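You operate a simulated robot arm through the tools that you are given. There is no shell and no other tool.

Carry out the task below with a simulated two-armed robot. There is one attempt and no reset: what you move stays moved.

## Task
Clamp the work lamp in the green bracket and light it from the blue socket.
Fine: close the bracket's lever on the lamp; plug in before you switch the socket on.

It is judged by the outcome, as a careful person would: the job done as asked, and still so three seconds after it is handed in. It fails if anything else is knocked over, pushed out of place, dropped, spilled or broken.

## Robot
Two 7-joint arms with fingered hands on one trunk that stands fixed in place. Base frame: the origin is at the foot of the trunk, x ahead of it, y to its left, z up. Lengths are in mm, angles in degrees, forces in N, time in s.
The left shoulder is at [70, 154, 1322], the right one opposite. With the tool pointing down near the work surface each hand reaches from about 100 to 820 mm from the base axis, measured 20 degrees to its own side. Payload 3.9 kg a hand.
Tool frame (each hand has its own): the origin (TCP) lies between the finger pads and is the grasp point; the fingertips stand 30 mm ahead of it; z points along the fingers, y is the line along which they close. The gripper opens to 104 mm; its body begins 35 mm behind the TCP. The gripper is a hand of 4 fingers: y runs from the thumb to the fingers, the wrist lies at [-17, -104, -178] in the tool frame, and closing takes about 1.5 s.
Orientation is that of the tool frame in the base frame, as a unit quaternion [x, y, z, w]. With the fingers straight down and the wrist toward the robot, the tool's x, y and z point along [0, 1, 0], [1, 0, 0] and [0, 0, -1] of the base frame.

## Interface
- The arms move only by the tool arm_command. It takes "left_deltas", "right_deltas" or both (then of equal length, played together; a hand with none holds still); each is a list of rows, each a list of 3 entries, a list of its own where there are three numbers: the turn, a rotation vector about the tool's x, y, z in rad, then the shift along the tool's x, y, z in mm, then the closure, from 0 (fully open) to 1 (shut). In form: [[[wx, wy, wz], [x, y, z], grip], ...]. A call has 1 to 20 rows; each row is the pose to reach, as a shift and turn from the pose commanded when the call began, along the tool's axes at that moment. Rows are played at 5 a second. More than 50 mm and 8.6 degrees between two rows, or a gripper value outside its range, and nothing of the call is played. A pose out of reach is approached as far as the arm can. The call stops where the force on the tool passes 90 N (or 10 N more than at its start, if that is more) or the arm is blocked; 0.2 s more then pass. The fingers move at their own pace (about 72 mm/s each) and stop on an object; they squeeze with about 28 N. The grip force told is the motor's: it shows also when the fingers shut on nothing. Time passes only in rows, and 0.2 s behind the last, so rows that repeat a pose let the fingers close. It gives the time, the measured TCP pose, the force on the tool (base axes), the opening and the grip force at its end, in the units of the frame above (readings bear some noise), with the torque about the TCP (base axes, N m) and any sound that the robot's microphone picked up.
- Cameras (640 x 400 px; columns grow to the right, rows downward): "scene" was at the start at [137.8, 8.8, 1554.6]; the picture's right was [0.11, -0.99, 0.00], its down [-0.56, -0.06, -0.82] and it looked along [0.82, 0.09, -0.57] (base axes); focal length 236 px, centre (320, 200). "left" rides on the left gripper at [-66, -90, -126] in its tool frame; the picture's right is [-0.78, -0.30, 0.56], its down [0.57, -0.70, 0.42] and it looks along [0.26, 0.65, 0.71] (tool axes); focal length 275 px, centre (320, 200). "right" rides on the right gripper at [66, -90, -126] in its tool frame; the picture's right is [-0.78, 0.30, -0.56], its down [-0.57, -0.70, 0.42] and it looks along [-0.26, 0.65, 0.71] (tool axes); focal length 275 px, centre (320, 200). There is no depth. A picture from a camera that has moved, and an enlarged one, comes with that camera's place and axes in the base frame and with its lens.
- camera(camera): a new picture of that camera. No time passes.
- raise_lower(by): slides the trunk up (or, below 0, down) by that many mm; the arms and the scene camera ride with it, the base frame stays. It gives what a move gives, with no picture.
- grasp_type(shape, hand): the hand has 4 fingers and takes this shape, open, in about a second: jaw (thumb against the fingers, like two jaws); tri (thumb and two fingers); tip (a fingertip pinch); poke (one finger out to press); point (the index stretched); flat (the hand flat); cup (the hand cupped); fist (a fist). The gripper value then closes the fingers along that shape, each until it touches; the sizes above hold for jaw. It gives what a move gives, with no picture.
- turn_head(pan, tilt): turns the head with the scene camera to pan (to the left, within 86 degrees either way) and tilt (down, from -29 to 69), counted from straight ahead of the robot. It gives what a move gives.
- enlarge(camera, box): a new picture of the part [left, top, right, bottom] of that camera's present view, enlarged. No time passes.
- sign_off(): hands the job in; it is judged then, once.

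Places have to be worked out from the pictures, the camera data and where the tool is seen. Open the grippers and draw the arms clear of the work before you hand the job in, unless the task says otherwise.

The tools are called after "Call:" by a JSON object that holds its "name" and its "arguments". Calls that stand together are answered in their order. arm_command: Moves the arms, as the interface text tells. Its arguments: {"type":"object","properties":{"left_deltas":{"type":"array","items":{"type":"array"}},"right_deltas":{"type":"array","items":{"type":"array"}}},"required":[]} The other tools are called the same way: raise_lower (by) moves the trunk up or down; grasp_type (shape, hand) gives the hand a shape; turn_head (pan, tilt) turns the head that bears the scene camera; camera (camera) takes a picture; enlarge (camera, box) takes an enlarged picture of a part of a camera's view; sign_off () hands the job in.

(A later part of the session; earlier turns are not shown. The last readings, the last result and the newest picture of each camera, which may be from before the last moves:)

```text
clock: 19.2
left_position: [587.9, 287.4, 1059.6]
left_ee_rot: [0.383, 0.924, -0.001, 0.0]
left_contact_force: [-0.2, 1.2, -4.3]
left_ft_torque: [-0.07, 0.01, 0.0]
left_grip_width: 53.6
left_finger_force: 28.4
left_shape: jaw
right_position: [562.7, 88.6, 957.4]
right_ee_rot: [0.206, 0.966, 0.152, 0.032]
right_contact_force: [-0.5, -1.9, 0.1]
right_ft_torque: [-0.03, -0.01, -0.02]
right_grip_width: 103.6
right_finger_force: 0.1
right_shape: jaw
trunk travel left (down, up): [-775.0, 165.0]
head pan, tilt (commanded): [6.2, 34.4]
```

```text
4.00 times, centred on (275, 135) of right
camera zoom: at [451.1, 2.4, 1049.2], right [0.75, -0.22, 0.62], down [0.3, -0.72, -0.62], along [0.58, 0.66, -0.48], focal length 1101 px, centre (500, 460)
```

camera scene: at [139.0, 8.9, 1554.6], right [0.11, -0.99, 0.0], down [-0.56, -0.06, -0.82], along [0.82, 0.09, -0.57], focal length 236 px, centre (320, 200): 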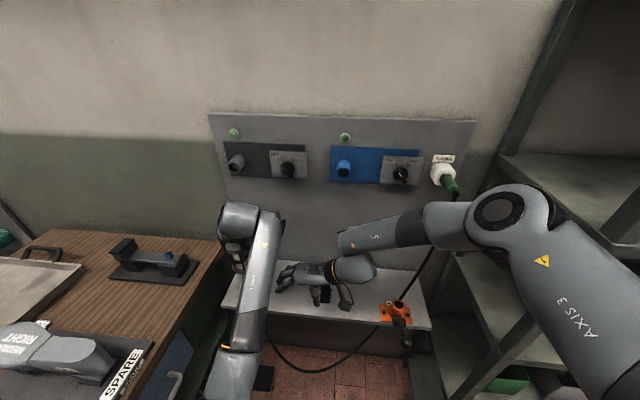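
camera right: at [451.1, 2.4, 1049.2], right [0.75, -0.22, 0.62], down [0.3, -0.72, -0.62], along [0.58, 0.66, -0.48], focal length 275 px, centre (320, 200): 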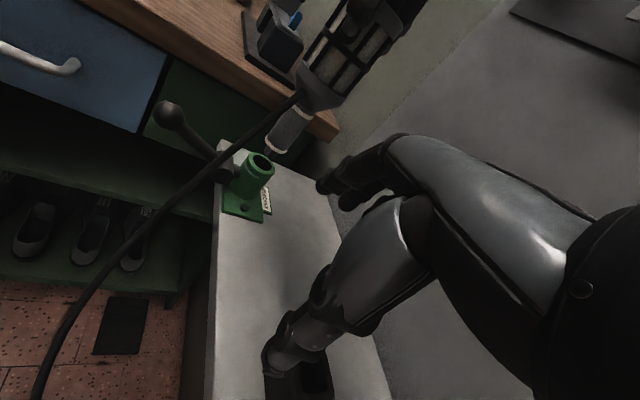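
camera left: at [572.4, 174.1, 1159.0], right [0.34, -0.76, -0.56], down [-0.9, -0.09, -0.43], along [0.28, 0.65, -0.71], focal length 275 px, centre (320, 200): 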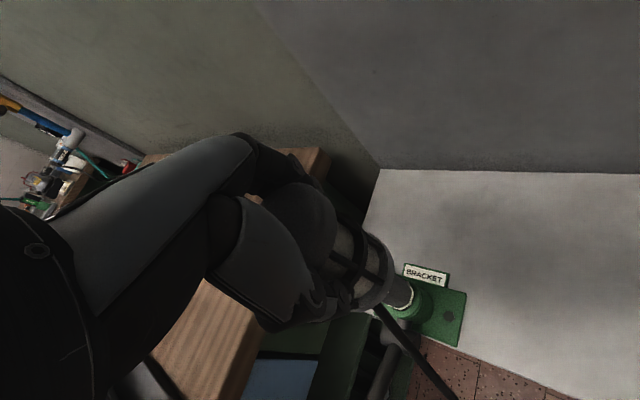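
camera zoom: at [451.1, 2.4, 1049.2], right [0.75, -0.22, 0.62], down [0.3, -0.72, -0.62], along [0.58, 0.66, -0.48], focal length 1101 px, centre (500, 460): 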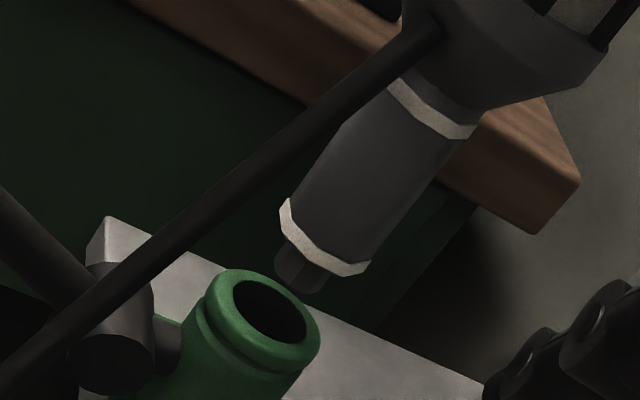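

This view settles it: below the lower ring is a dark spigot, about 16 mm wide and 14 mm long. The ring is a shoulder that seats on the rim, so the earlier contact was the lamp sitting there about 4–5 mm off-centre. I'll shift (-3.3, -4.3) mm and lower to just before seating, then check from both cameras.

Call:
{"name": "arm_command", "arguments": {"left_deltas": [[[0, 0, 0], [-0.4, -2.7, 0], 1], [[0, 0, 0], [-0.7, -5.4, 0], 1], [[0, 0, 0], [-0.7, -5.4, 8], 1], [[0, 0, 0], [-0.7, -5.4, 15], 1], [[0, 0, 0], [-0.7, -5.4, 20], 1], [[0, 0, 0], [-0.7, -5.4, 24], 1], [[0, 0, 0], [-0.7, -5.4, 24], 1]]}}

Call:
{"name": "enlarge", "arguments": {"camera": "right", "box": [225, 85, 325, 185]}}

Call:
{"name": "enlarge", "arguments": {"camera": "left", "box": [365, 255, 435, 325]}}

```text
clock: 20.8
left_position: [586.8, 282.4, 1036.9]
left_ee_rot: [0.383, 0.924, 0.0, 0.0]
left_contact_force: [0.0, 0.3, -3.6]
left_ft_torque: [-0.03, -0.01, -0.02]
left_grip_width: 53.8
left_finger_force: 28.4
left_shape: jaw
right_position: [561.6, 88.0, 958.0]
right_ee_rot: [0.206, 0.966, 0.153, 0.032]
right_contact_force: [0.2, -0.3, 0.6]
right_ft_torque: [0.0, 0.01, 0.02]
right_grip_width: 104.0
right_finger_force: 0.0
right_shape: jaw
trunk travel left (down, up): [-775.0, 165.0]
head pan, tilt (commanded): [6.2, 34.4]
```

```text
4.00 times, centred on (275, 135) of right
camera zoom: at [451.2, 1.6, 1049.2], right [0.75, -0.22, 0.62], down [0.3, -0.72, -0.62], along [0.58, 0.66, -0.48], focal length 1101 px, centre (500, 460)
```

zoom: 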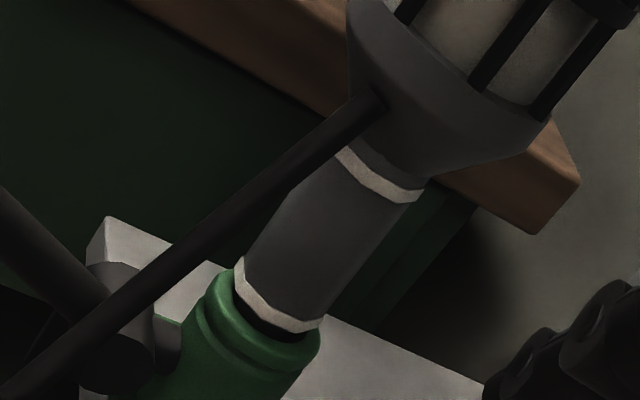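

```text
5.71 times, centred on (400, 290) of left
camera zoom: at [568.7, 170.9, 1163.2], right [0.34, -0.76, -0.56], down [-0.9, -0.09, -0.42], along [0.27, 0.65, -0.71], focal length 1573 px, centre (-137, -314)
```

zoom: 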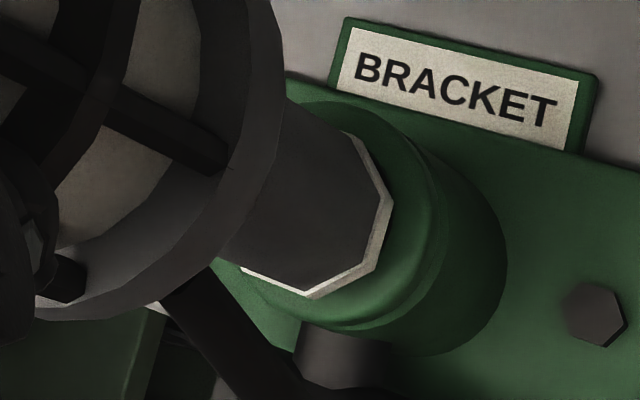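

The ring now covers the hole evenly with zero side force. I'll lower the last few mm until it seats.

Call:
{"name": "arm_command", "arguments": {"left_deltas": [[[0, 0, 0], [0, 0, 2], 1], [[0, 0, 0], [0, 0, 4], 1], [[0, 0, 0], [0, 0, 6], 1], [[0, 0, 0], [0, 0, 6], 1]]}}

Call:
{"name": "enlarge", "arguments": {"camera": "right", "box": [225, 85, 325, 185]}}

Call:
{"name": "enlarge", "arguments": {"camera": "left", "box": [365, 255, 435, 325]}}

```text
clock: 21.8
left_position: [585.9, 286.7, 1034.6]
left_ee_rot: [0.38, 0.925, 0.008, -0.001]
left_contact_force: [-0.3, -10.4, -2.5]
left_ft_torque: [-0.5, 0.16, -0.16]
left_grip_width: 53.7
left_finger_force: 28.2
left_shape: jaw
right_position: [560.2, 86.3, 958.2]
right_ee_rot: [0.205, 0.966, 0.154, 0.032]
right_contact_force: [-0.1, 0.8, -0.1]
right_ft_torque: [-0.01, 0.0, -0.01]
right_grip_width: 103.8
right_finger_force: 0.1
right_shape: jaw
trunk travel left (down, up): [-775.0, 165.0]
head pan, tilt (commanded): [6.2, 34.4]
```

```text
4.00 times, centred on (275, 135) of right
camera zoom: at [450.9, -0.1, 1049.3], right [0.75, -0.22, 0.62], down [0.3, -0.72, -0.62], along [0.58, 0.66, -0.48], focal length 1101 px, centre (500, 460)
```

zoom: 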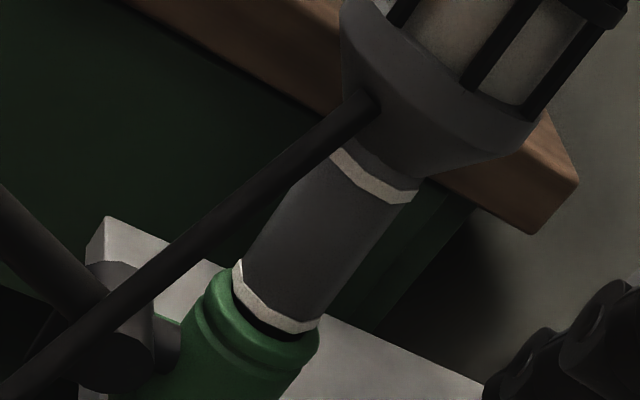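

```text
5.71 times, centred on (400, 290) of left
camera zoom: at [569.0, 173.4, 1158.8], right [0.34, -0.75, -0.57], down [-0.9, -0.09, -0.43], along [0.27, 0.66, -0.7], focal length 1573 px, centre (-137, -314)
```

zoom: 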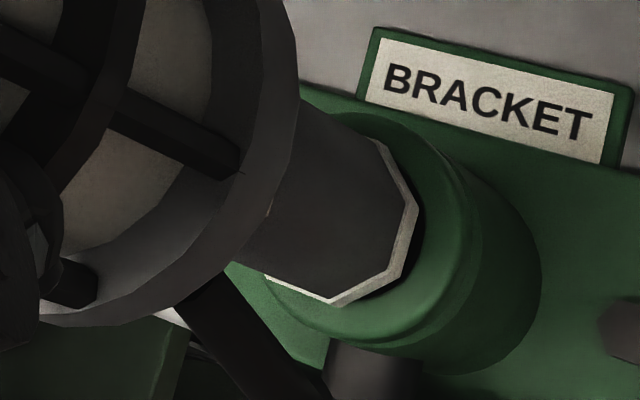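

The left hand was pushed about 4 mm in +y and the right hand moved slightly in -y, so the two arms may be touching each other. I'll check the scene view before anything else.

Call:
{"name": "camera", "arguments": {"camera": "scene"}}

Call:
{"name": "enlarge", "arguments": {"camera": "scene", "box": [190, 170, 390, 320]}}

Call:
{"name": "camera", "arguments": {"camera": "left"}}

```text
taken
camera scene: at [138.0, 6.3, 1554.6], right [0.11, -0.99, 0.0], down [-0.56, -0.06, -0.82], along [0.82, 0.09, -0.57], focal length 236 px, centre (320, 200)
```

scene: 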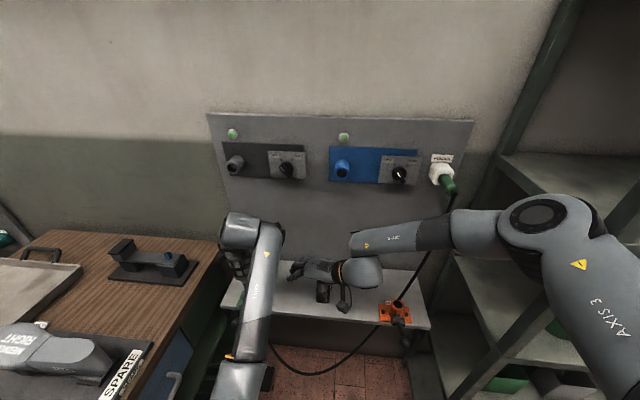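

```text
2.67 times, centred on (290, 245) of scene
camera zoom: at [138.0, 6.3, 1554.6], right [0.11, -0.99, 0.0], down [-0.56, -0.06, -0.82], along [0.82, 0.09, -0.57], focal length 629 px, centre (400, 80)
```

zoom: 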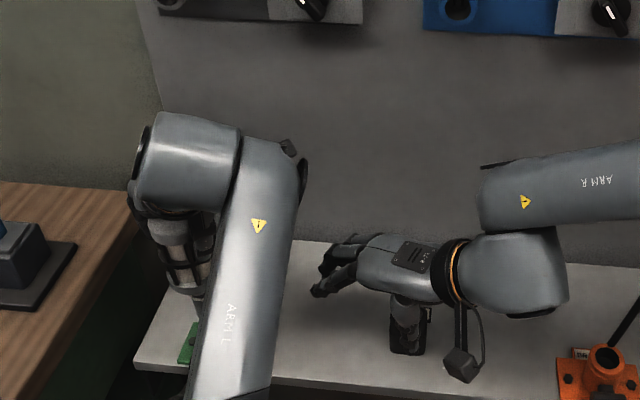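

```text
taken
camera left: at [569.0, 173.4, 1158.8], right [0.34, -0.75, -0.57], down [-0.9, -0.09, -0.43], along [0.27, 0.66, -0.7], focal length 275 px, centre (320, 200)
```

left: 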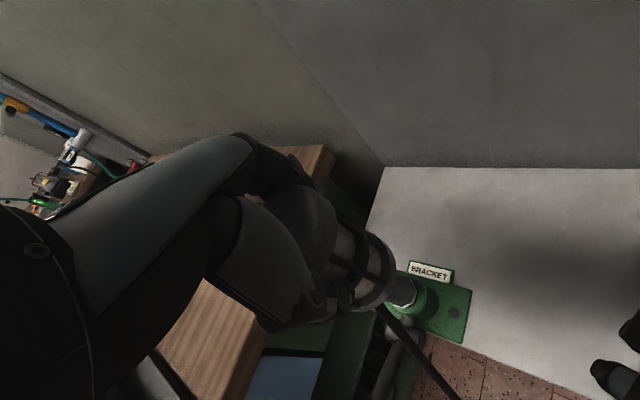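

The trunk camera also moved about 2.5 mm in -y, so the left arm may be touching something on its left, perhaps at the elbow near the desk. I'll turn the head to look at the left arm.

Call:
{"name": "turn_head", "arguments": {"pan": 40, "tilt": 50}}

Call:
{"name": "camera", "arguments": {"camera": "scene"}}

```text
clock: 22.8
left_position: [585.8, 286.9, 1034.8]
left_ee_rot: [0.382, 0.924, 0.009, -0.003]
left_contact_force: [0.6, -10.0, -1.1]
left_ft_torque: [-0.53, 0.22, -0.22]
left_grip_width: 53.4
left_finger_force: 28.4
left_shape: jaw
right_position: [560.9, 85.2, 958.4]
right_ee_rot: [0.205, 0.966, 0.154, 0.032]
right_contact_force: [0.1, 0.0, 0.9]
right_ft_torque: [0.01, -0.02, 0.02]
right_grip_width: 103.7
right_finger_force: 0.1
right_shape: jaw
trunk travel left (down, up): [-775.0, 165.0]
head pan, tilt (commanded): [40.0, 50.0]
```

```text
taken
camera scene: at [109.4, 45.9, 1532.1], right [0.64, -0.77, 0.0], down [-0.59, -0.49, -0.64], along [0.49, 0.41, -0.77], focal length 236 px, centre (320, 200)
```

scene: 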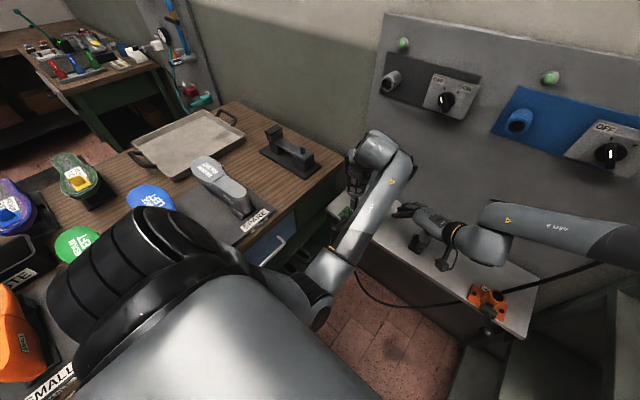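

Nothing visible touches the arm, so the deviation may be the arm nearing a joint limit in this pose. I'll raise the hand 8 mm and see whether the pose recovers.

Call:
{"name": "arm_command", "arguments": {"left_deltas": [[[0, 0, 0], [0, 0, -3], 1], [[0, 0, 0], [0, 0, -6], 1], [[0, 0, 0], [0, 0, -8], 1], [[0, 0, 0], [0, 0, -8], 1], [[0, 0, 0], [0, 0, -8], 1]]}}

Call:
{"name": "enlarge", "arguments": {"camera": "right", "box": [225, 85, 325, 185]}}

```text
clock: 24.0
left_position: [584.1, 293.9, 1041.9]
left_ee_rot: [0.379, 0.925, 0.012, -0.003]
left_contact_force: [-2.5, -1.2, -2.8]
left_ft_torque: [-0.44, 0.33, -0.01]
left_grip_width: 53.7
left_finger_force: 28.0
left_shape: jaw
right_position: [562.2, 86.2, 958.0]
right_ee_rot: [0.205, 0.966, 0.153, 0.033]
right_contact_force: [0.2, 1.1, -0.9]
right_ft_torque: [-0.02, -0.01, -0.01]
right_grip_width: 103.8
right_finger_force: 0.1
right_shape: jaw
trunk travel left (down, up): [-775.0, 165.0]
head pan, tilt (commanded): [40.0, 50.0]
```

```text
4.00 times, centred on (275, 135) of right
camera zoom: at [451.1, 1.5, 1049.3], right [0.75, -0.22, 0.62], down [0.3, -0.72, -0.62], along [0.58, 0.66, -0.48], focal length 1101 px, centre (500, 460)
```

zoom: 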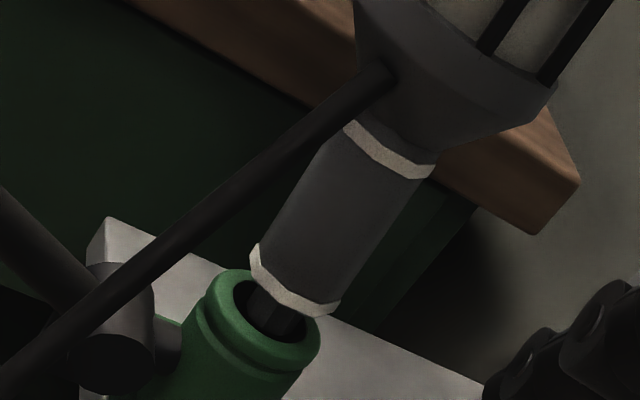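

The left hand is now 11 mm off in +y from its command, so something is displacing the arm itself. I'll zoom in on both arms from the head camera.

Call:
{"name": "enlarge", "arguments": {"camera": "scene", "box": [290, 110, 490, 310]}}

Call:
{"name": "camera", "arguments": {"camera": "left"}}

Call:
{"name": "camera", "arguments": {"camera": "right"}}

```text
2.00 times, centred on (390, 210) of scene
camera zoom: at [109.4, 48.8, 1532.0], right [0.64, -0.77, 0.0], down [-0.59, -0.49, -0.64], along [0.49, 0.41, -0.77], focal length 472 px, centre (180, 180)
```

zoom: 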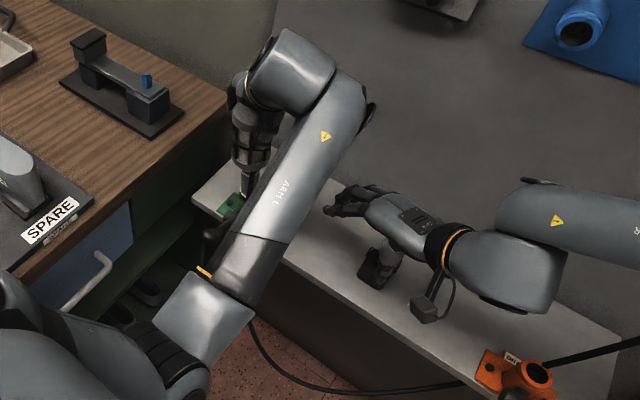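

```text
taken
camera left: at [569.1, 179.3, 1165.6], right [0.35, -0.74, -0.57], down [-0.9, -0.09, -0.43], along [0.27, 0.67, -0.7], focal length 275 px, centre (320, 200)
```

left: 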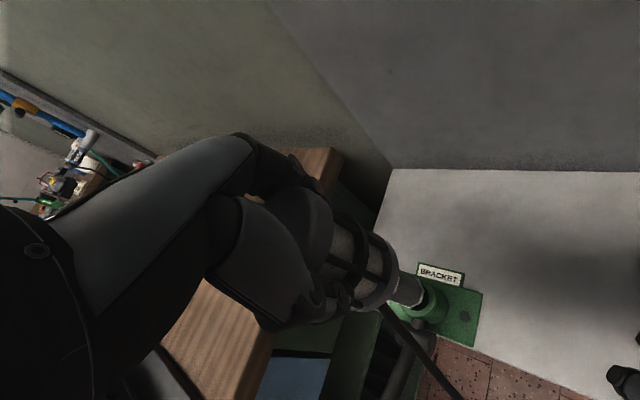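

```text
taken
camera right: at [451.1, 1.5, 1049.3], right [0.75, -0.22, 0.62], down [0.3, -0.72, -0.62], along [0.58, 0.66, -0.48], focal length 275 px, centre (320, 200)
```

right: 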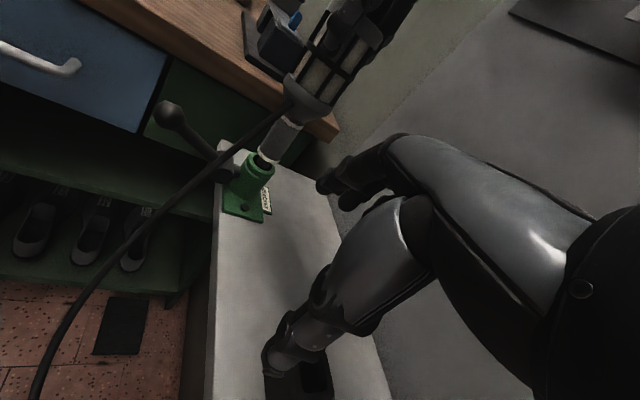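

I see no contact, and the force on the tool is small, so I think the arm's solution has drifted against a joint limit. I'll lift 25 mm clear of the hole and turn the hand back 20°, then see if the pose recovers.

Call:
{"name": "arm_command", "arguments": {"left_deltas": [[[0, 0, 0], [0, 0, -10], 1], [[0, 0, 0], [0, 0, -20], 1], [[0, 0, 0], [0, 0, -27], 1], [[0, 0, 0.12], [0.6, -0.1, -27], 1], [[0, 0, 0.24], [1.3, -0.2, -27], 1], [[0, 0, 0.349], [1.9, -0.2, -27], 1], [[0, 0, 0.349], [1.9, -0.2, -27], 1], [[0, 0, 0.349], [1.9, -0.2, -27], 1]]}}

Call:
{"name": "camera", "arguments": {"camera": "right"}}

Call:
{"name": "camera", "arguments": {"camera": "scene"}}

```text
clock: 25.8
left_position: [584.9, 284.2, 1066.7]
left_ee_rot: [0.537, 0.844, 0.003, 0.0]
left_contact_force: [-0.3, 0.6, -3.7]
left_ft_torque: [-0.04, -0.01, 0.01]
left_grip_width: 53.6
left_finger_force: 27.9
left_shape: jaw
right_position: [561.1, 87.1, 957.8]
right_ee_rot: [0.205, 0.966, 0.153, 0.032]
right_contact_force: [0.7, 0.0, -0.5]
right_ft_torque: [-0.03, 0.02, 0.01]
right_grip_width: 104.1
right_finger_force: 0.1
right_shape: jaw
trunk travel left (down, up): [-775.0, 165.0]
head pan, tilt (commanded): [40.0, 50.0]
```

```text
taken
camera right: at [451.2, 1.5, 1049.2], right [0.75, -0.22, 0.62], down [0.3, -0.72, -0.62], along [0.58, 0.66, -0.48], focal length 275 px, centre (320, 200)
```

right: 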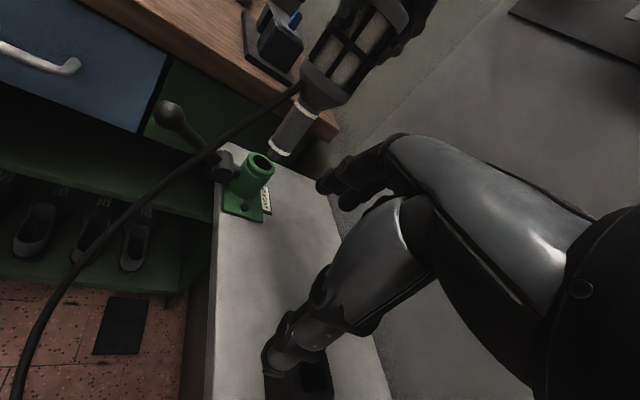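

```text
taken
camera scene: at [109.5, 48.9, 1532.0], right [0.64, -0.77, 0.0], down [-0.59, -0.49, -0.64], along [0.49, 0.41, -0.77], focal length 236 px, centre (320, 200)
```

scene: 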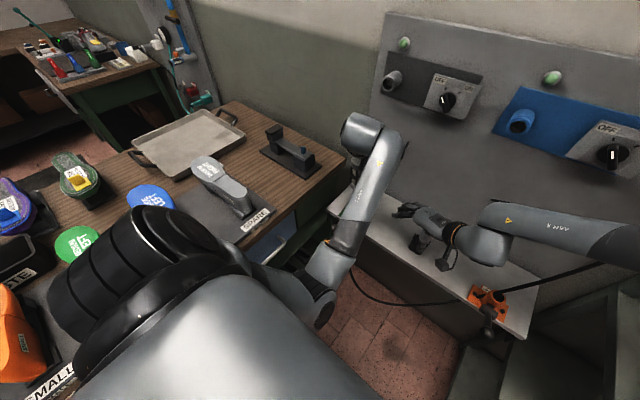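

The pose has recovered (error under 2 mm). I'll lower to just above seating again and check both the pose and the view.

Call:
{"name": "arm_command", "arguments": {"left_deltas": [[[0, 0, 0], [0, 0, 8], 1], [[0, 0, 0], [0, 0, 16], 1], [[0, 0, 0], [0, 0, 24], 1], [[0, 0, 0], [0, 0, 28], 1], [[0, 0, 0], [0, 0, 28], 1]]}}

Call:
{"name": "enlarge", "arguments": {"camera": "right", "box": [225, 85, 325, 185]}}

Call:
{"name": "enlarge", "arguments": {"camera": "left", "box": [365, 245, 435, 325]}}

```text
clock: 27.0
left_position: [590.1, 290.4, 1049.2]
left_ee_rot: [0.534, 0.845, 0.014, 0.004]
left_contact_force: [-0.4, -0.7, -1.8]
left_ft_torque: [-0.02, 0.04, 0.0]
left_grip_width: 53.7
left_finger_force: 27.8
left_shape: jaw
right_position: [562.9, 87.1, 957.8]
right_ee_rot: [0.206, 0.966, 0.154, 0.033]
right_contact_force: [0.1, 0.5, -0.3]
right_ft_torque: [0.04, 0.0, -0.02]
right_grip_width: 103.9
right_finger_force: 0.1
right_shape: jaw
trunk travel left (down, up): [-775.0, 165.0]
head pan, tilt (commanded): [40.0, 50.0]
```

```text
4.00 times, centred on (275, 135) of right
camera zoom: at [451.2, 1.5, 1049.2], right [0.75, -0.22, 0.62], down [0.3, -0.72, -0.62], along [0.58, 0.66, -0.48], focal length 1101 px, centre (500, 460)
```

zoom: 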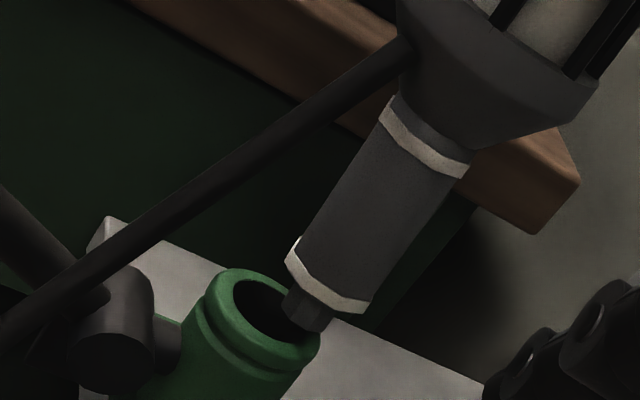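

```text
5.00 times, centred on (400, 285) of left
camera zoom: at [534.3, 189.6, 1173.3], right [0.08, -0.82, -0.57], down [-0.87, 0.23, -0.44], along [0.49, 0.53, -0.69], focal length 1376 px, centre (-80, -225)
```

zoom: 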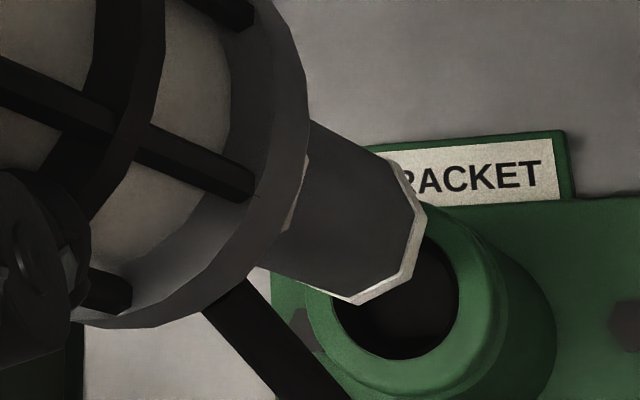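

The tool force is nil yet the hand stays 12 mm high, so the arm is being held off elsewhere, probably at the elbow. I'll look down at the elbow with the head camera.

Call:
{"name": "turn_head", "arguments": {"pan": 50, "tilt": 69}}

Call:
{"name": "camera", "arguments": {"camera": "scene"}}

```text
clock: 27.8
left_position: [589.1, 292.1, 1049.1]
left_ee_rot: [0.535, 0.845, 0.013, 0.002]
left_contact_force: [-1.1, -0.3, -2.3]
left_ft_torque: [-0.01, 0.04, 0.02]
left_grip_width: 53.9
left_finger_force: 27.8
left_shape: jaw
right_position: [561.5, 87.7, 957.6]
right_ee_rot: [0.206, 0.966, 0.153, 0.032]
right_contact_force: [-0.3, -0.3, -0.3]
right_ft_torque: [-0.01, 0.02, 0.01]
right_grip_width: 103.9
right_finger_force: 0.0
right_shape: jaw
trunk travel left (down, up): [-775.0, 165.0]
head pan, tilt (commanded): [50.0, 68.8]
```

```text
taken
camera scene: at [86.6, 42.2, 1510.1], right [0.77, -0.64, 0.0], down [-0.6, -0.71, -0.36], along [0.23, 0.28, -0.93], focal length 236 px, centre (320, 200)
```

scene: 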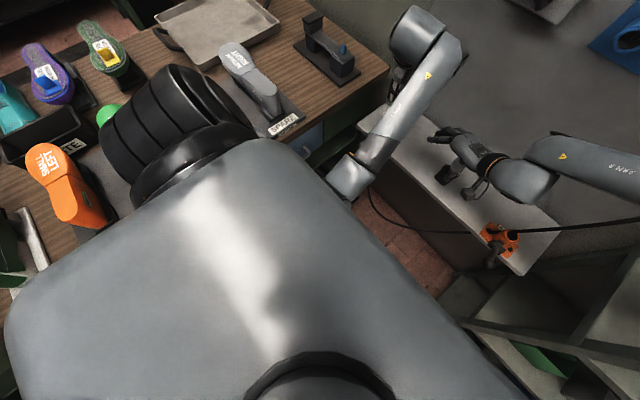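

The elbow sits low, close to the torso's front corner, so the upper arm is likely bearing on the torso. I'll raise both hands 150 mm and then lower the trunk 150 mm, so the arms work in an easier posture at the same spots.

Call:
{"name": "arm_command", "arguments": {"left_deltas": [[[0, 0, 0], [0, 0, -30], 1], [[0, 0, 0], [0, 0, -60], 1], [[0, 0, 0], [0, 0, -90], 1], [[0, 0, 0], [0, 0, -120], 1], [[0, 0, 0], [0, 0, -150], 1], [[0, 0, 0], [0, 0, -160], 1], [[0, 0, 0], [0, 0, -160], 1]], "right_deltas": [[[0, 0, 0], [0, 9.3, -28.5], 0], [[0, 0, 0], [0, 18.6, -57], 0], [[0, 0, 0], [0, 27.8, -85.6], 0], [[0, 0, 0], [0, 37.1, -114.2], 0], [[0, 0, 0], [0, 46.4, -142.7], 0], [[0, 0, 0], [0, 49.5, -152.2], 0], [[0, 0, 0], [0, 49.5, -152.2], 0]]}}

```text
clock: 29.4
left_position: [584.1, 283.4, 1198.1]
left_ee_rot: [0.537, 0.844, 0.0, -0.001]
left_contact_force: [0.5, 0.1, -3.3]
left_ft_torque: [-0.01, 0.06, 0.01]
left_grip_width: 53.7
left_finger_force: 28.3
left_shape: jaw
right_position: [561.9, 88.1, 1118.2]
right_ee_rot: [0.205, 0.966, 0.153, 0.033]
right_contact_force: [-1.0, -0.6, -0.8]
right_ft_torque: [-0.03, -0.01, -0.05]
right_grip_width: 104.0
right_finger_force: 0.1
right_shape: jaw
trunk travel left (down, up): [-775.0, 165.0]
head pan, tilt (commanded): [50.0, 68.8]
```

Both hands are back exactly on their commanded poses. Now I lower the trunk by 150 mm.

Call:
{"name": "raise_lower", "arguments": {"by": -150}}

Call:
{"name": "turn_head", "arguments": {"pan": 15, "tilt": 40}}

Call:
{"name": "camera", "arguments": {"camera": "scene"}}

Call:
{"name": "camera", "arguments": {"camera": "right"}}

```text
clock: 31.2
left_position: [582.8, 282.0, 1047.5]
left_ee_rot: [0.537, 0.843, 0.0, 0.0]
left_contact_force: [-0.1, 0.3, -2.9]
left_ft_torque: [-0.03, 0.03, 0.0]
left_grip_width: 53.7
left_finger_force: 27.8
left_shape: jaw
right_position: [561.4, 88.5, 968.5]
right_ee_rot: [0.205, 0.966, 0.153, 0.032]
right_contact_force: [0.6, -0.2, 0.5]
right_ft_torque: [0.02, 0.01, -0.01]
right_grip_width: 103.8
right_finger_force: 0.1
right_shape: jaw
trunk travel left (down, up): [-625.0, 315.0]
head pan, tilt (commanded): [50.0, 68.8]
```

```text
clock: 32.2
left_position: [584.0, 282.6, 1047.6]
left_ee_rot: [0.537, 0.843, 0.0, 0.0]
left_contact_force: [0.9, 0.4, -3.8]
left_ft_torque: [0.01, 0.04, 0.01]
left_grip_width: 53.7
left_finger_force: 28.0
left_shape: jaw
right_position: [562.5, 89.0, 967.8]
right_ee_rot: [0.206, 0.966, 0.153, 0.033]
right_contact_force: [0.4, 0.3, -0.4]
right_ft_torque: [0.01, -0.03, -0.01]
right_grip_width: 103.9
right_finger_force: 0.1
right_shape: jaw
trunk travel left (down, up): [-625.0, 315.0]
head pan, tilt (commanded): [15.0, 40.0]
```

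```text
taken
camera scene: at [132.5, 21.4, 1396.1], right [0.26, -0.97, 0.0], down [-0.62, -0.17, -0.77], along [0.74, 0.2, -0.64], focal length 236 px, centre (320, 200)
```

scene: 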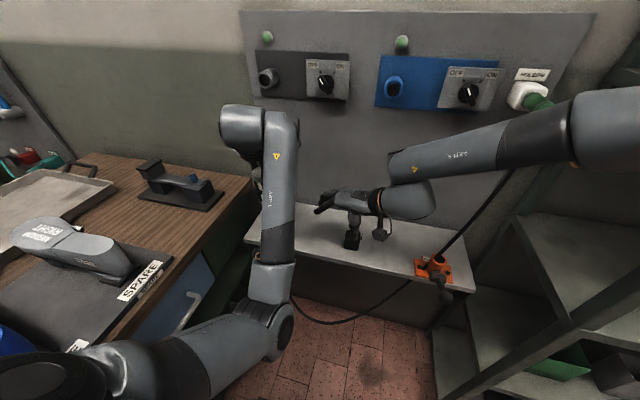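

```text
taken
camera right: at [451.2, 2.2, 1058.9], right [0.75, -0.22, 0.62], down [0.3, -0.72, -0.62], along [0.58, 0.66, -0.48], focal length 275 px, centre (320, 200)
```

right: 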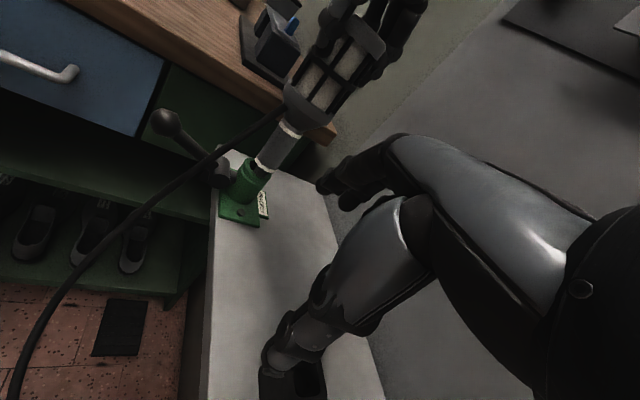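

The posture now has the elbow well clear. The spigot is right at the rim, so I'll zoom in to check the alignment.

Call:
{"name": "enlarge", "arguments": {"camera": "right", "box": [215, 95, 305, 195]}}

Call:
{"name": "enlarge", "arguments": {"camera": "left", "box": [365, 245, 435, 325]}}

```text
4.00 times, centred on (260, 145) of right
camera zoom: at [451.2, 2.2, 1058.9], right [0.75, -0.22, 0.62], down [0.3, -0.72, -0.62], along [0.58, 0.66, -0.48], focal length 1101 px, centre (560, 420)
```

zoom: 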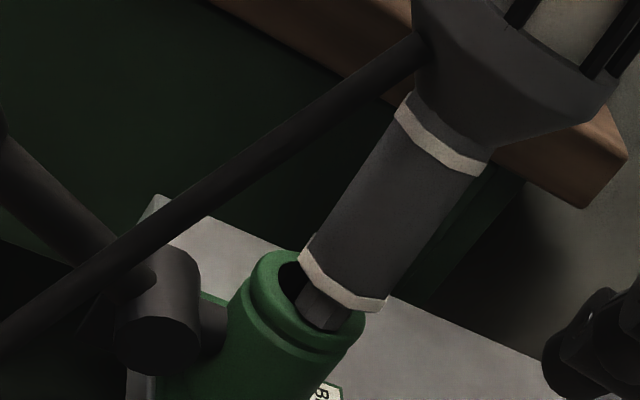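

```text
5.00 times, centred on (400, 285) of left
camera zoom: at [529.6, 184.0, 1174.1], right [0.06, -0.83, -0.56], down [-0.88, 0.22, -0.42], along [0.48, 0.51, -0.71], focal length 1376 px, centre (-80, -225)
```

zoom: 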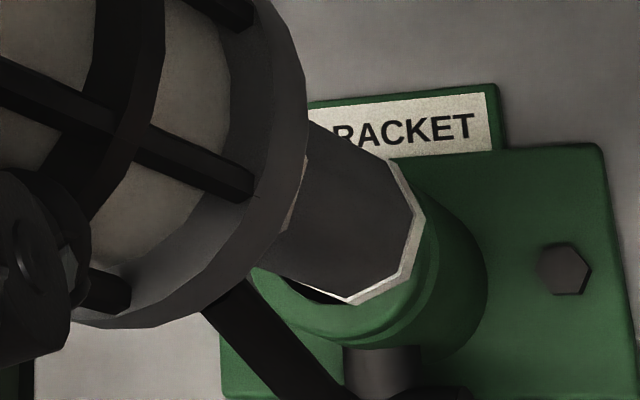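

The spigot is just entering the hole but sits a few mm to the right and far side. I'll raise 4 mm, shift about (-2.8, +4.3) mm and look again.

Call:
{"name": "arm_command", "arguments": {"left_deltas": [[[0, 0, 0], [0, 0, -4], 1], [[0, 0, 0], [2.5, -0.4, -4], 1], [[0, 0, 0], [5.1, -0.7, -4], 1], [[0, 0, 0], [5.1, -0.7, -2], 1], [[0, 0, 0], [5.1, -0.7, 0], 1], [[0, 0, 0], [5.1, -0.7, 0], 1]]}}

Call:
{"name": "enlarge", "arguments": {"camera": "right", "box": [215, 95, 305, 195]}}

Call:
{"name": "enlarge", "arguments": {"camera": "left", "box": [365, 245, 435, 325]}}

```text
clock: 33.6
left_position: [579.7, 287.3, 1047.3]
left_ee_rot: [0.537, 0.843, 0.0, 0.0]
left_contact_force: [0.0, 0.1, -3.7]
left_ft_torque: [0.0, 0.01, -0.03]
left_grip_width: 53.6
left_finger_force: 28.6
left_shape: jaw
right_position: [561.8, 87.3, 967.7]
right_ee_rot: [0.205, 0.966, 0.153, 0.033]
right_contact_force: [0.8, -0.4, 0.0]
right_ft_torque: [-0.01, -0.01, 0.06]
right_grip_width: 104.0
right_finger_force: 0.0
right_shape: jaw
trunk travel left (down, up): [-625.0, 315.0]
head pan, tilt (commanded): [15.0, 40.0]
```

```text
4.00 times, centred on (260, 145) of right
camera zoom: at [451.2, 2.2, 1058.9], right [0.75, -0.22, 0.62], down [0.3, -0.72, -0.62], along [0.58, 0.66, -0.48], focal length 1101 px, centre (560, 420)
```

zoom: 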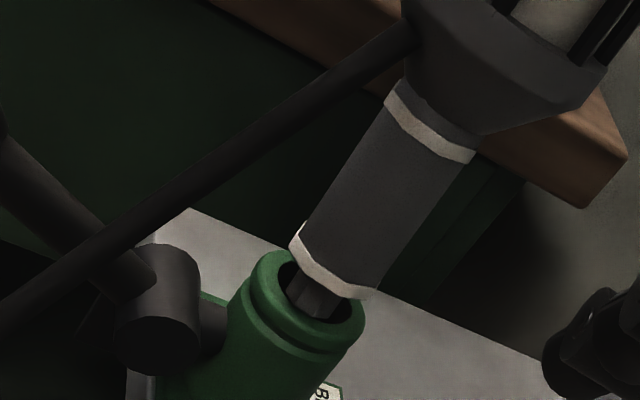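

```text
5.00 times, centred on (400, 285) of left
camera zoom: at [526.8, 188.3, 1173.9], right [0.06, -0.83, -0.56], down [-0.88, 0.22, -0.42], along [0.48, 0.51, -0.71], focal length 1376 px, centre (-80, -225)
```

zoom: 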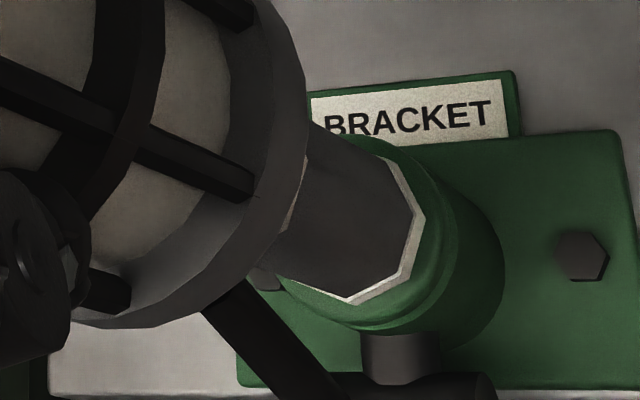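

Both views now show the spigot centred in the hole. I'll lower 16 mm to seat the ring on the rim.

Call:
{"name": "arm_command", "arguments": {"left_deltas": [[[0, 0, 0], [0, 0, 4], 1], [[0, 0, 0], [0, 0, 8], 1], [[0, 0, 0], [0, 0, 12], 1], [[0, 0, 0], [0, 0, 15], 1], [[0, 0, 0], [0, 0, 16.5], 1], [[0, 0, 0], [0, 0, 16.5], 1]]}}

Call:
{"name": "enlarge", "arguments": {"camera": "right", "box": [215, 95, 305, 195]}}

Call:
{"name": "enlarge", "arguments": {"camera": "left", "box": [365, 245, 435, 325]}}

```text
clock: 35.0
left_position: [580.3, 287.2, 1033.3]
left_ee_rot: [0.537, 0.843, 0.002, 0.002]
left_contact_force: [5.9, 3.2, 15.1]
left_ft_torque: [0.28, -0.45, 0.0]
left_grip_width: 53.2
left_finger_force: 27.8
left_shape: jaw
right_position: [560.0, 86.8, 969.1]
right_ee_rot: [0.205, 0.966, 0.154, 0.032]
right_contact_force: [0.1, 0.5, -0.5]
right_ft_torque: [-0.02, -0.01, -0.04]
right_grip_width: 104.0
right_finger_force: 0.0
right_shape: jaw
trunk travel left (down, up): [-625.0, 315.0]
head pan, tilt (commanded): [15.0, 40.0]
```

```text
4.00 times, centred on (260, 145) of right
camera zoom: at [450.0, 1.8, 1059.7], right [0.75, -0.22, 0.62], down [0.31, -0.72, -0.62], along [0.58, 0.66, -0.48], focal length 1101 px, centre (560, 420)
```

zoom: 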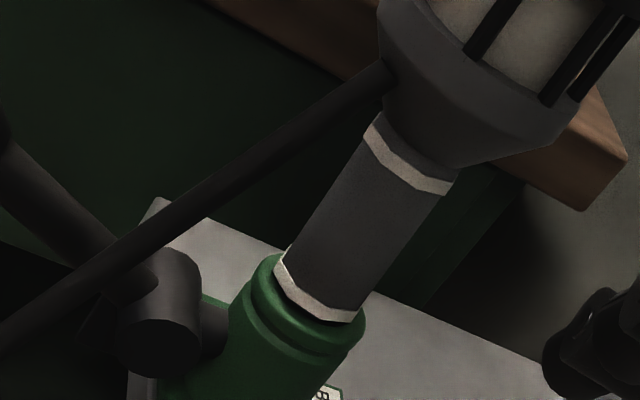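

```text
5.00 times, centred on (400, 285) of left
camera zoom: at [525.3, 187.5, 1159.4], right [0.06, -0.83, -0.56], down [-0.88, 0.22, -0.43], along [0.48, 0.52, -0.71], focal length 1376 px, centre (-80, -225)
```

zoom: 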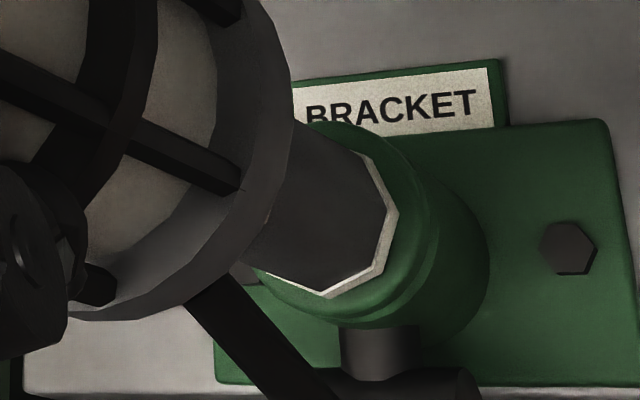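

The ring sits on the rim with about 15 N down and a little side load. I'll ease the downward push by 3 mm and read the forces before letting go.

Call:
{"name": "arm_command", "arguments": {"left_deltas": [[[0, 0, 0], [0.3, 1, -1.5], 1], [[0, 0, 0], [0.5, 1.5, -3], 1], [[0, 0, 0], [0.5, 1.5, -3], 1]]}}

Call:
{"name": "enlarge", "arguments": {"camera": "right", "box": [215, 95, 305, 195]}}

```text
clock: 35.8
left_position: [580.3, 286.9, 1033.4]
left_ee_rot: [0.538, 0.843, -0.001, -0.001]
left_contact_force: [-1.4, -1.1, 5.1]
left_ft_torque: [0.1, -0.23, -0.01]
left_grip_width: 52.9
left_finger_force: 27.8
left_shape: jaw
right_position: [559.8, 88.6, 968.3]
right_ee_rot: [0.205, 0.966, 0.153, 0.032]
right_contact_force: [-1.0, -0.1, 0.7]
right_ft_torque: [0.01, 0.01, 0.03]
right_grip_width: 103.8
right_finger_force: 0.0
right_shape: jaw
trunk travel left (down, up): [-625.0, 315.0]
head pan, tilt (commanded): [15.0, 40.0]
```

```text
4.00 times, centred on (260, 145) of right
camera zoom: at [449.9, 1.5, 1059.4], right [0.75, -0.22, 0.62], down [0.31, -0.72, -0.62], along [0.58, 0.66, -0.48], focal length 1101 px, centre (560, 420)
```

zoom: 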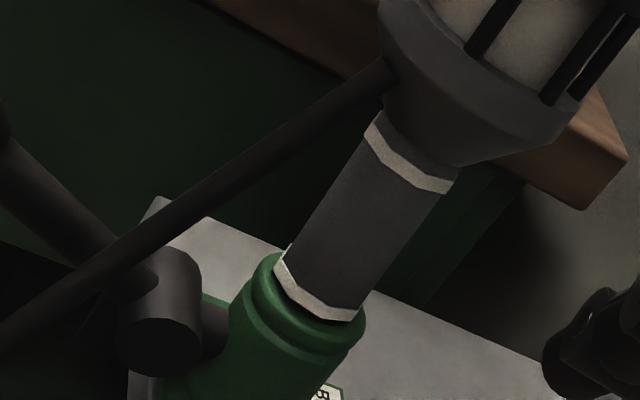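

Side load is nearly gone. I'll open the fingers gently part way and check that the lamp stands.

Call:
{"name": "arm_command", "arguments": {"left_deltas": [[[0, 0, 0], [0, 0, 0], 0.55], [[0, 0, 0], [0, 0, 0], 0.48], [[0, 0, 0], [0, 0, 0], 0.44], [[0, 0, 0], [0, 0, 0], 0.4], [[0, 0, 0], [0, 0, 0], 0.36], [[0, 0, 0], [0, 0, 0], 0.32], [[0, 0, 0], [0, 0, 0], 0.32]]}}

Call:
{"name": "camera", "arguments": {"camera": "right"}}

Call:
{"name": "camera", "arguments": {"camera": "left"}}

```text
clock: 37.4
left_position: [581.6, 288.7, 1033.7]
left_ee_rot: [0.537, 0.843, 0.0, 0.0]
left_contact_force: [-0.1, 1.4, 0.5]
left_ft_torque: [0.04, -0.02, 0.01]
left_grip_width: 71.1
left_finger_force: 0.1
left_shape: jaw
right_position: [562.5, 87.8, 967.7]
right_ee_rot: [0.205, 0.966, 0.153, 0.033]
right_contact_force: [0.3, 0.3, -0.8]
right_ft_torque: [-0.01, -0.03, -0.01]
right_grip_width: 103.9
right_finger_force: 0.1
right_shape: jaw
trunk travel left (down, up): [-625.0, 315.0]
head pan, tilt (commanded): [15.0, 40.0]
```

```text
taken
camera right: at [450.9, 2.3, 1059.0], right [0.75, -0.22, 0.62], down [0.31, -0.72, -0.62], along [0.58, 0.66, -0.48], focal length 275 px, centre (320, 200)
```

right: 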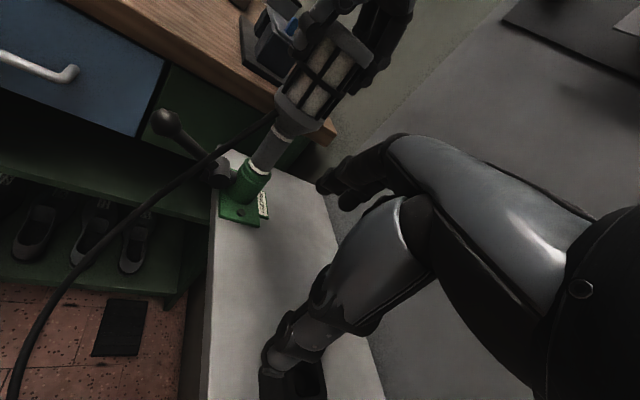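

```text
taken
camera left: at [528.0, 189.2, 1160.4], right [0.06, -0.83, -0.56], down [-0.88, 0.22, -0.42], along [0.48, 0.51, -0.71], focal length 275 px, centre (320, 200)
```

left: 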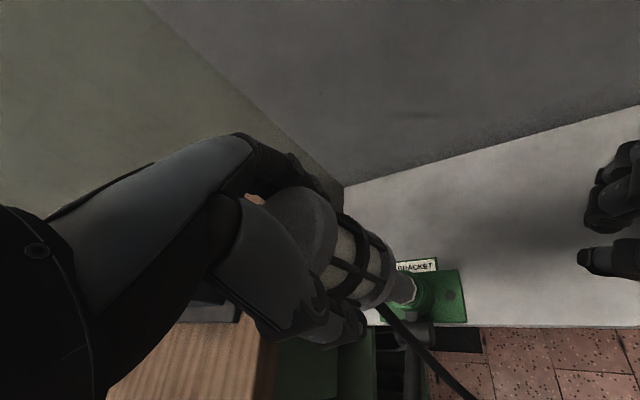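

The lamp stands upright with the fingers off it. I'll open fully and draw the hand straight up.

Call:
{"name": "arm_command", "arguments": {"left_deltas": [[[0, 0, 0], [0, 0, 0], 0.15], [[0, 0, 0], [0, 0, 0], 0], [[0, 0, 0], [0, 0, 0], 0], [[0, 0, 0], [0, 0, -10], 0], [[0, 0, 0], [0, 0, -25], 0], [[0, 0, 0], [0, 0, -45], 0], [[0, 0, 0], [0, 0, -70], 0], [[0, 0, 0], [0, 0, -95], 0], [[0, 0, 0], [0, 0, -120], 0]]}}

Call:
{"name": "camera", "arguments": {"camera": "right"}}

Call:
{"name": "camera", "arguments": {"camera": "left"}}

Call:
{"name": "camera", "arguments": {"camera": "scene"}}

```text
clock: 39.4
left_position: [580.9, 287.0, 1154.6]
left_ee_rot: [0.537, 0.844, 0.0, 0.001]
left_contact_force: [0.6, 0.0, -0.3]
left_ft_torque: [0.03, 0.01, 0.04]
left_grip_width: 103.5
left_finger_force: 0.2
left_shape: jaw
right_position: [561.7, 86.0, 968.0]
right_ee_rot: [0.205, 0.966, 0.153, 0.032]
right_contact_force: [-0.1, 0.0, -0.5]
right_ft_torque: [0.02, -0.01, -0.01]
right_grip_width: 103.7
right_finger_force: 0.0
right_shape: jaw
trunk travel left (down, up): [-625.0, 315.0]
head pan, tilt (commanded): [15.0, 40.0]
```

```text
taken
camera right: at [450.7, 1.1, 1059.1], right [0.75, -0.22, 0.62], down [0.31, -0.72, -0.62], along [0.58, 0.66, -0.48], focal length 275 px, centre (320, 200)
```

right: 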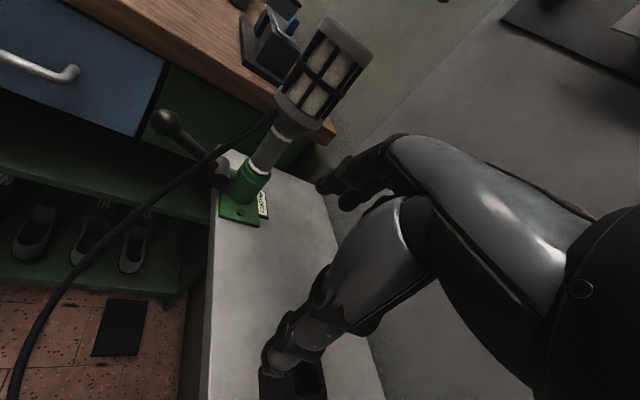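

```text
taken
camera left: at [527.5, 187.5, 1280.8], right [0.06, -0.83, -0.56], down [-0.88, 0.22, -0.42], along [0.48, 0.51, -0.71], focal length 275 px, centre (320, 200)
```

left: 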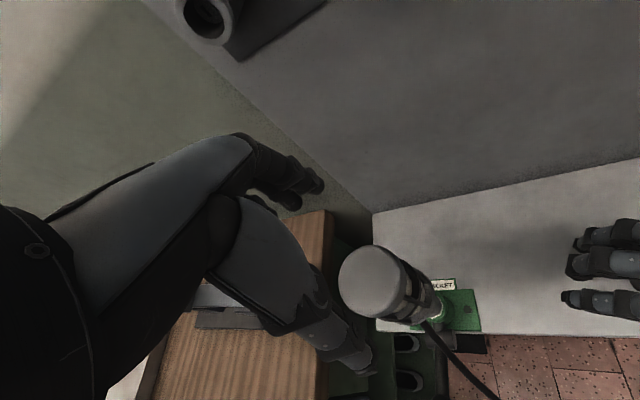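

```text
taken
camera scene: at [131.8, 19.9, 1396.2], right [0.26, -0.97, 0.0], down [-0.62, -0.17, -0.77], along [0.74, 0.2, -0.64], focal length 236 px, centre (320, 200)
```

scene: 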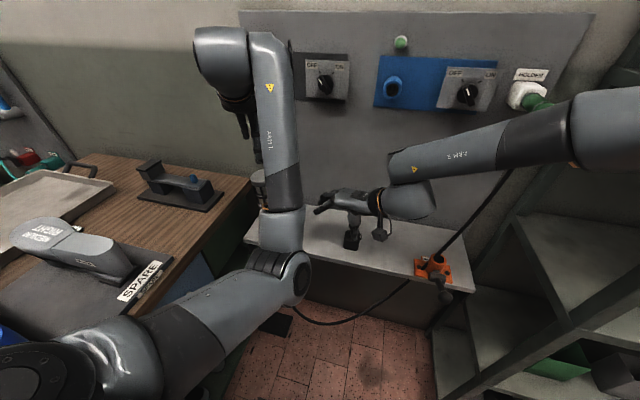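

The lamp stands in the bracket. I'll zoom in on the lamp, cable and lever to plan closing it.

Call:
{"name": "enlarge", "arguments": {"camera": "right", "box": [130, 10, 390, 240]}}

Call:
{"name": "enlarge", "arguments": {"camera": "right", "box": [140, 90, 290, 230]}}

Call:
{"name": "enlarge", "arguments": {"camera": "left", "box": [330, 230, 510, 400]}}

```text
1.74 times, centred on (260, 125) of right
camera zoom: at [450.7, 1.1, 1059.1], right [0.75, -0.22, 0.62], down [0.31, -0.72, -0.62], along [0.58, 0.66, -0.48], focal length 479 px, centre (424, 330)
```

zoom: 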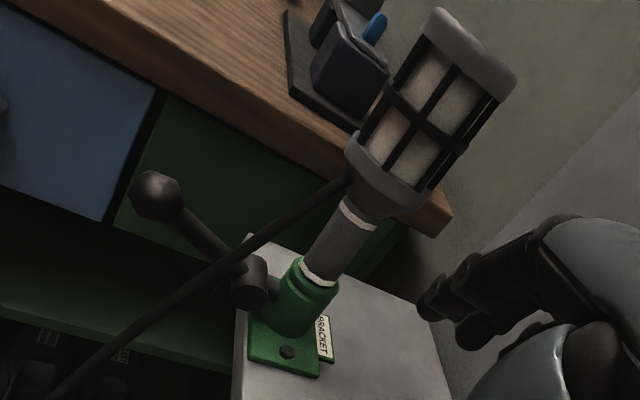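

```text
2.86 times, centred on (215, 160) of right
camera zoom: at [450.7, 1.1, 1059.1], right [0.75, -0.22, 0.62], down [0.31, -0.72, -0.62], along [0.58, 0.66, -0.48], focal length 786 px, centre (620, 314)
```

zoom: 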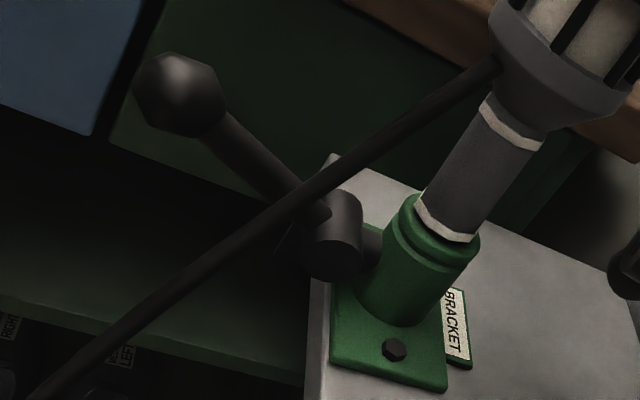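

```text
2.35 times, centred on (420, 315) of left
camera zoom: at [527.5, 187.5, 1280.8], right [0.06, -0.83, -0.56], down [-0.88, 0.22, -0.42], along [0.48, 0.51, -0.71], focal length 648 px, centre (85, -71)
```

zoom: 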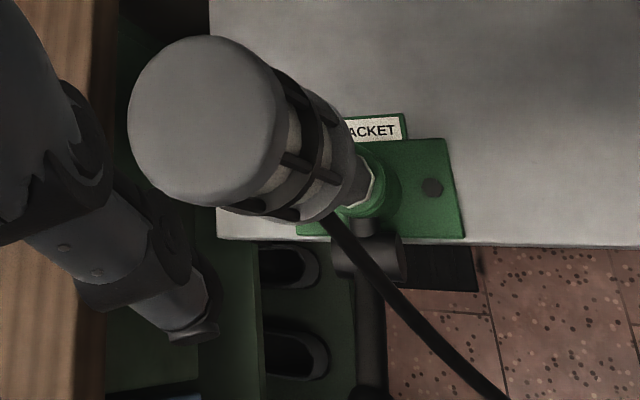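

The lamp stands true. The lever's ball (about 34 mm across) is at roughly (475, 287, 865), and the cable hangs to its right around y≈260. I'll bring the closed left hand above the ball, fingers down, to try pressing it gently.

Call:
{"name": "arm_command", "arguments": {"left_deltas": [[[0, 0, 0.109], [11, -24, 0], 0], [[0, 0, 0.218], [22, -48, 0], 0.5], [[0, 0, 0.327], [33, -72, 0], 1], [[0, 0, 0.436], [44.8, -96, 0], 1], [[0, 0, 0.436], [44.8, -96, 25], 1], [[0, 0, 0.436], [44.8, -96, 60], 1], [[0, 0, 0.436], [44.8, -96, 95], 1], [[0, 0, 0.436], [44.8, -96, 130], 1], [[0, 0, 0.436], [44.8, -96, 160], 1], [[0, 0, 0.436], [44.8, -96, 180], 1], [[0, 0, 0.436], [44.8, -96, 190], 1], [[0, 0, 0.436], [44.8, -96, 190], 1]]}}

Call:
{"name": "camera", "arguments": {"camera": "right"}}

Call:
{"name": "camera", "arguments": {"camera": "left"}}

Call:
{"name": "camera", "arguments": {"camera": "scene"}}

```text
clock: 41.3
left_position: [476.1, 335.8, 1035.2]
left_ee_rot: [0.679, 0.732, 0.059, -0.024]
left_contact_force: [0.4, 0.1, 0.1]
left_ft_torque: [0.03, -0.03, 0.02]
left_grip_width: 0.3
left_finger_force: 28.2
left_shape: jaw
left hand out of reach, approached as far as the arm can: row 3, 4, 5, 6, 7
right_position: [561.8, 89.6, 968.1]
right_ee_rot: [0.205, 0.966, 0.153, 0.033]
right_contact_force: [0.6, -0.8, 0.0]
right_ft_torque: [0.0, 0.01, 0.0]
right_grip_width: 104.2
right_finger_force: 0.1
right_shape: jaw
trunk travel left (down, up): [-625.0, 315.0]
head pan, tilt (commanded): [15.0, 40.0]
stopped in row 9 (left hand): the arm was blocked; the commanded pose is now the measured one
```

```text
taken
camera right: at [451.1, 2.4, 1058.8], right [0.75, -0.21, 0.62], down [0.31, -0.72, -0.62], along [0.58, 0.66, -0.48], focal length 275 px, centre (320, 200)
```

right: 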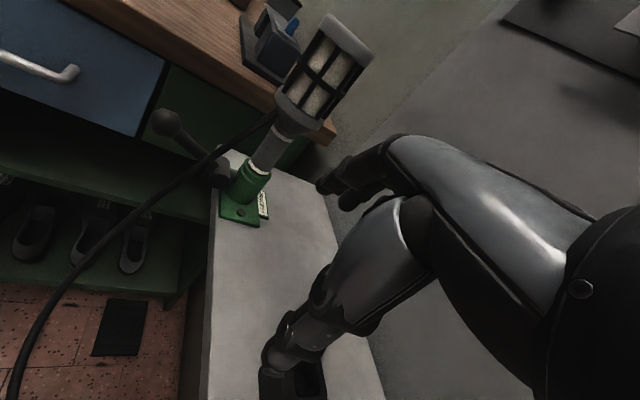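

```text
taken
camera left: at [386.8, 248.2, 1148.8], right [-0.21, -0.72, -0.66], down [-0.72, 0.57, -0.39], along [0.66, 0.39, -0.64], focal length 275 px, centre (320, 200)
```

left: 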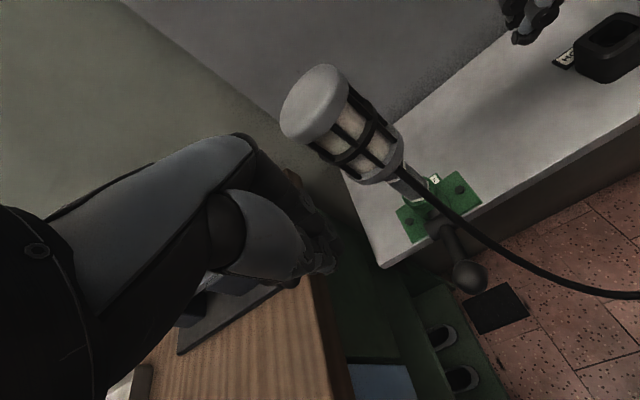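

```text
taken
camera scene: at [132.5, 21.4, 1396.2], right [0.26, -0.97, 0.0], down [-0.62, -0.17, -0.77], along [0.74, 0.2, -0.64], focal length 236 px, centre (320, 200)
```

scene: 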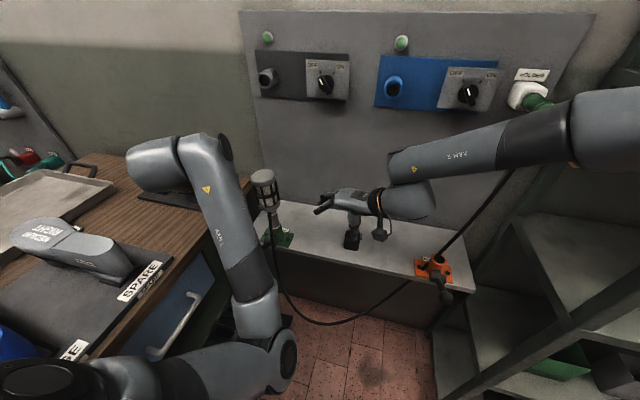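

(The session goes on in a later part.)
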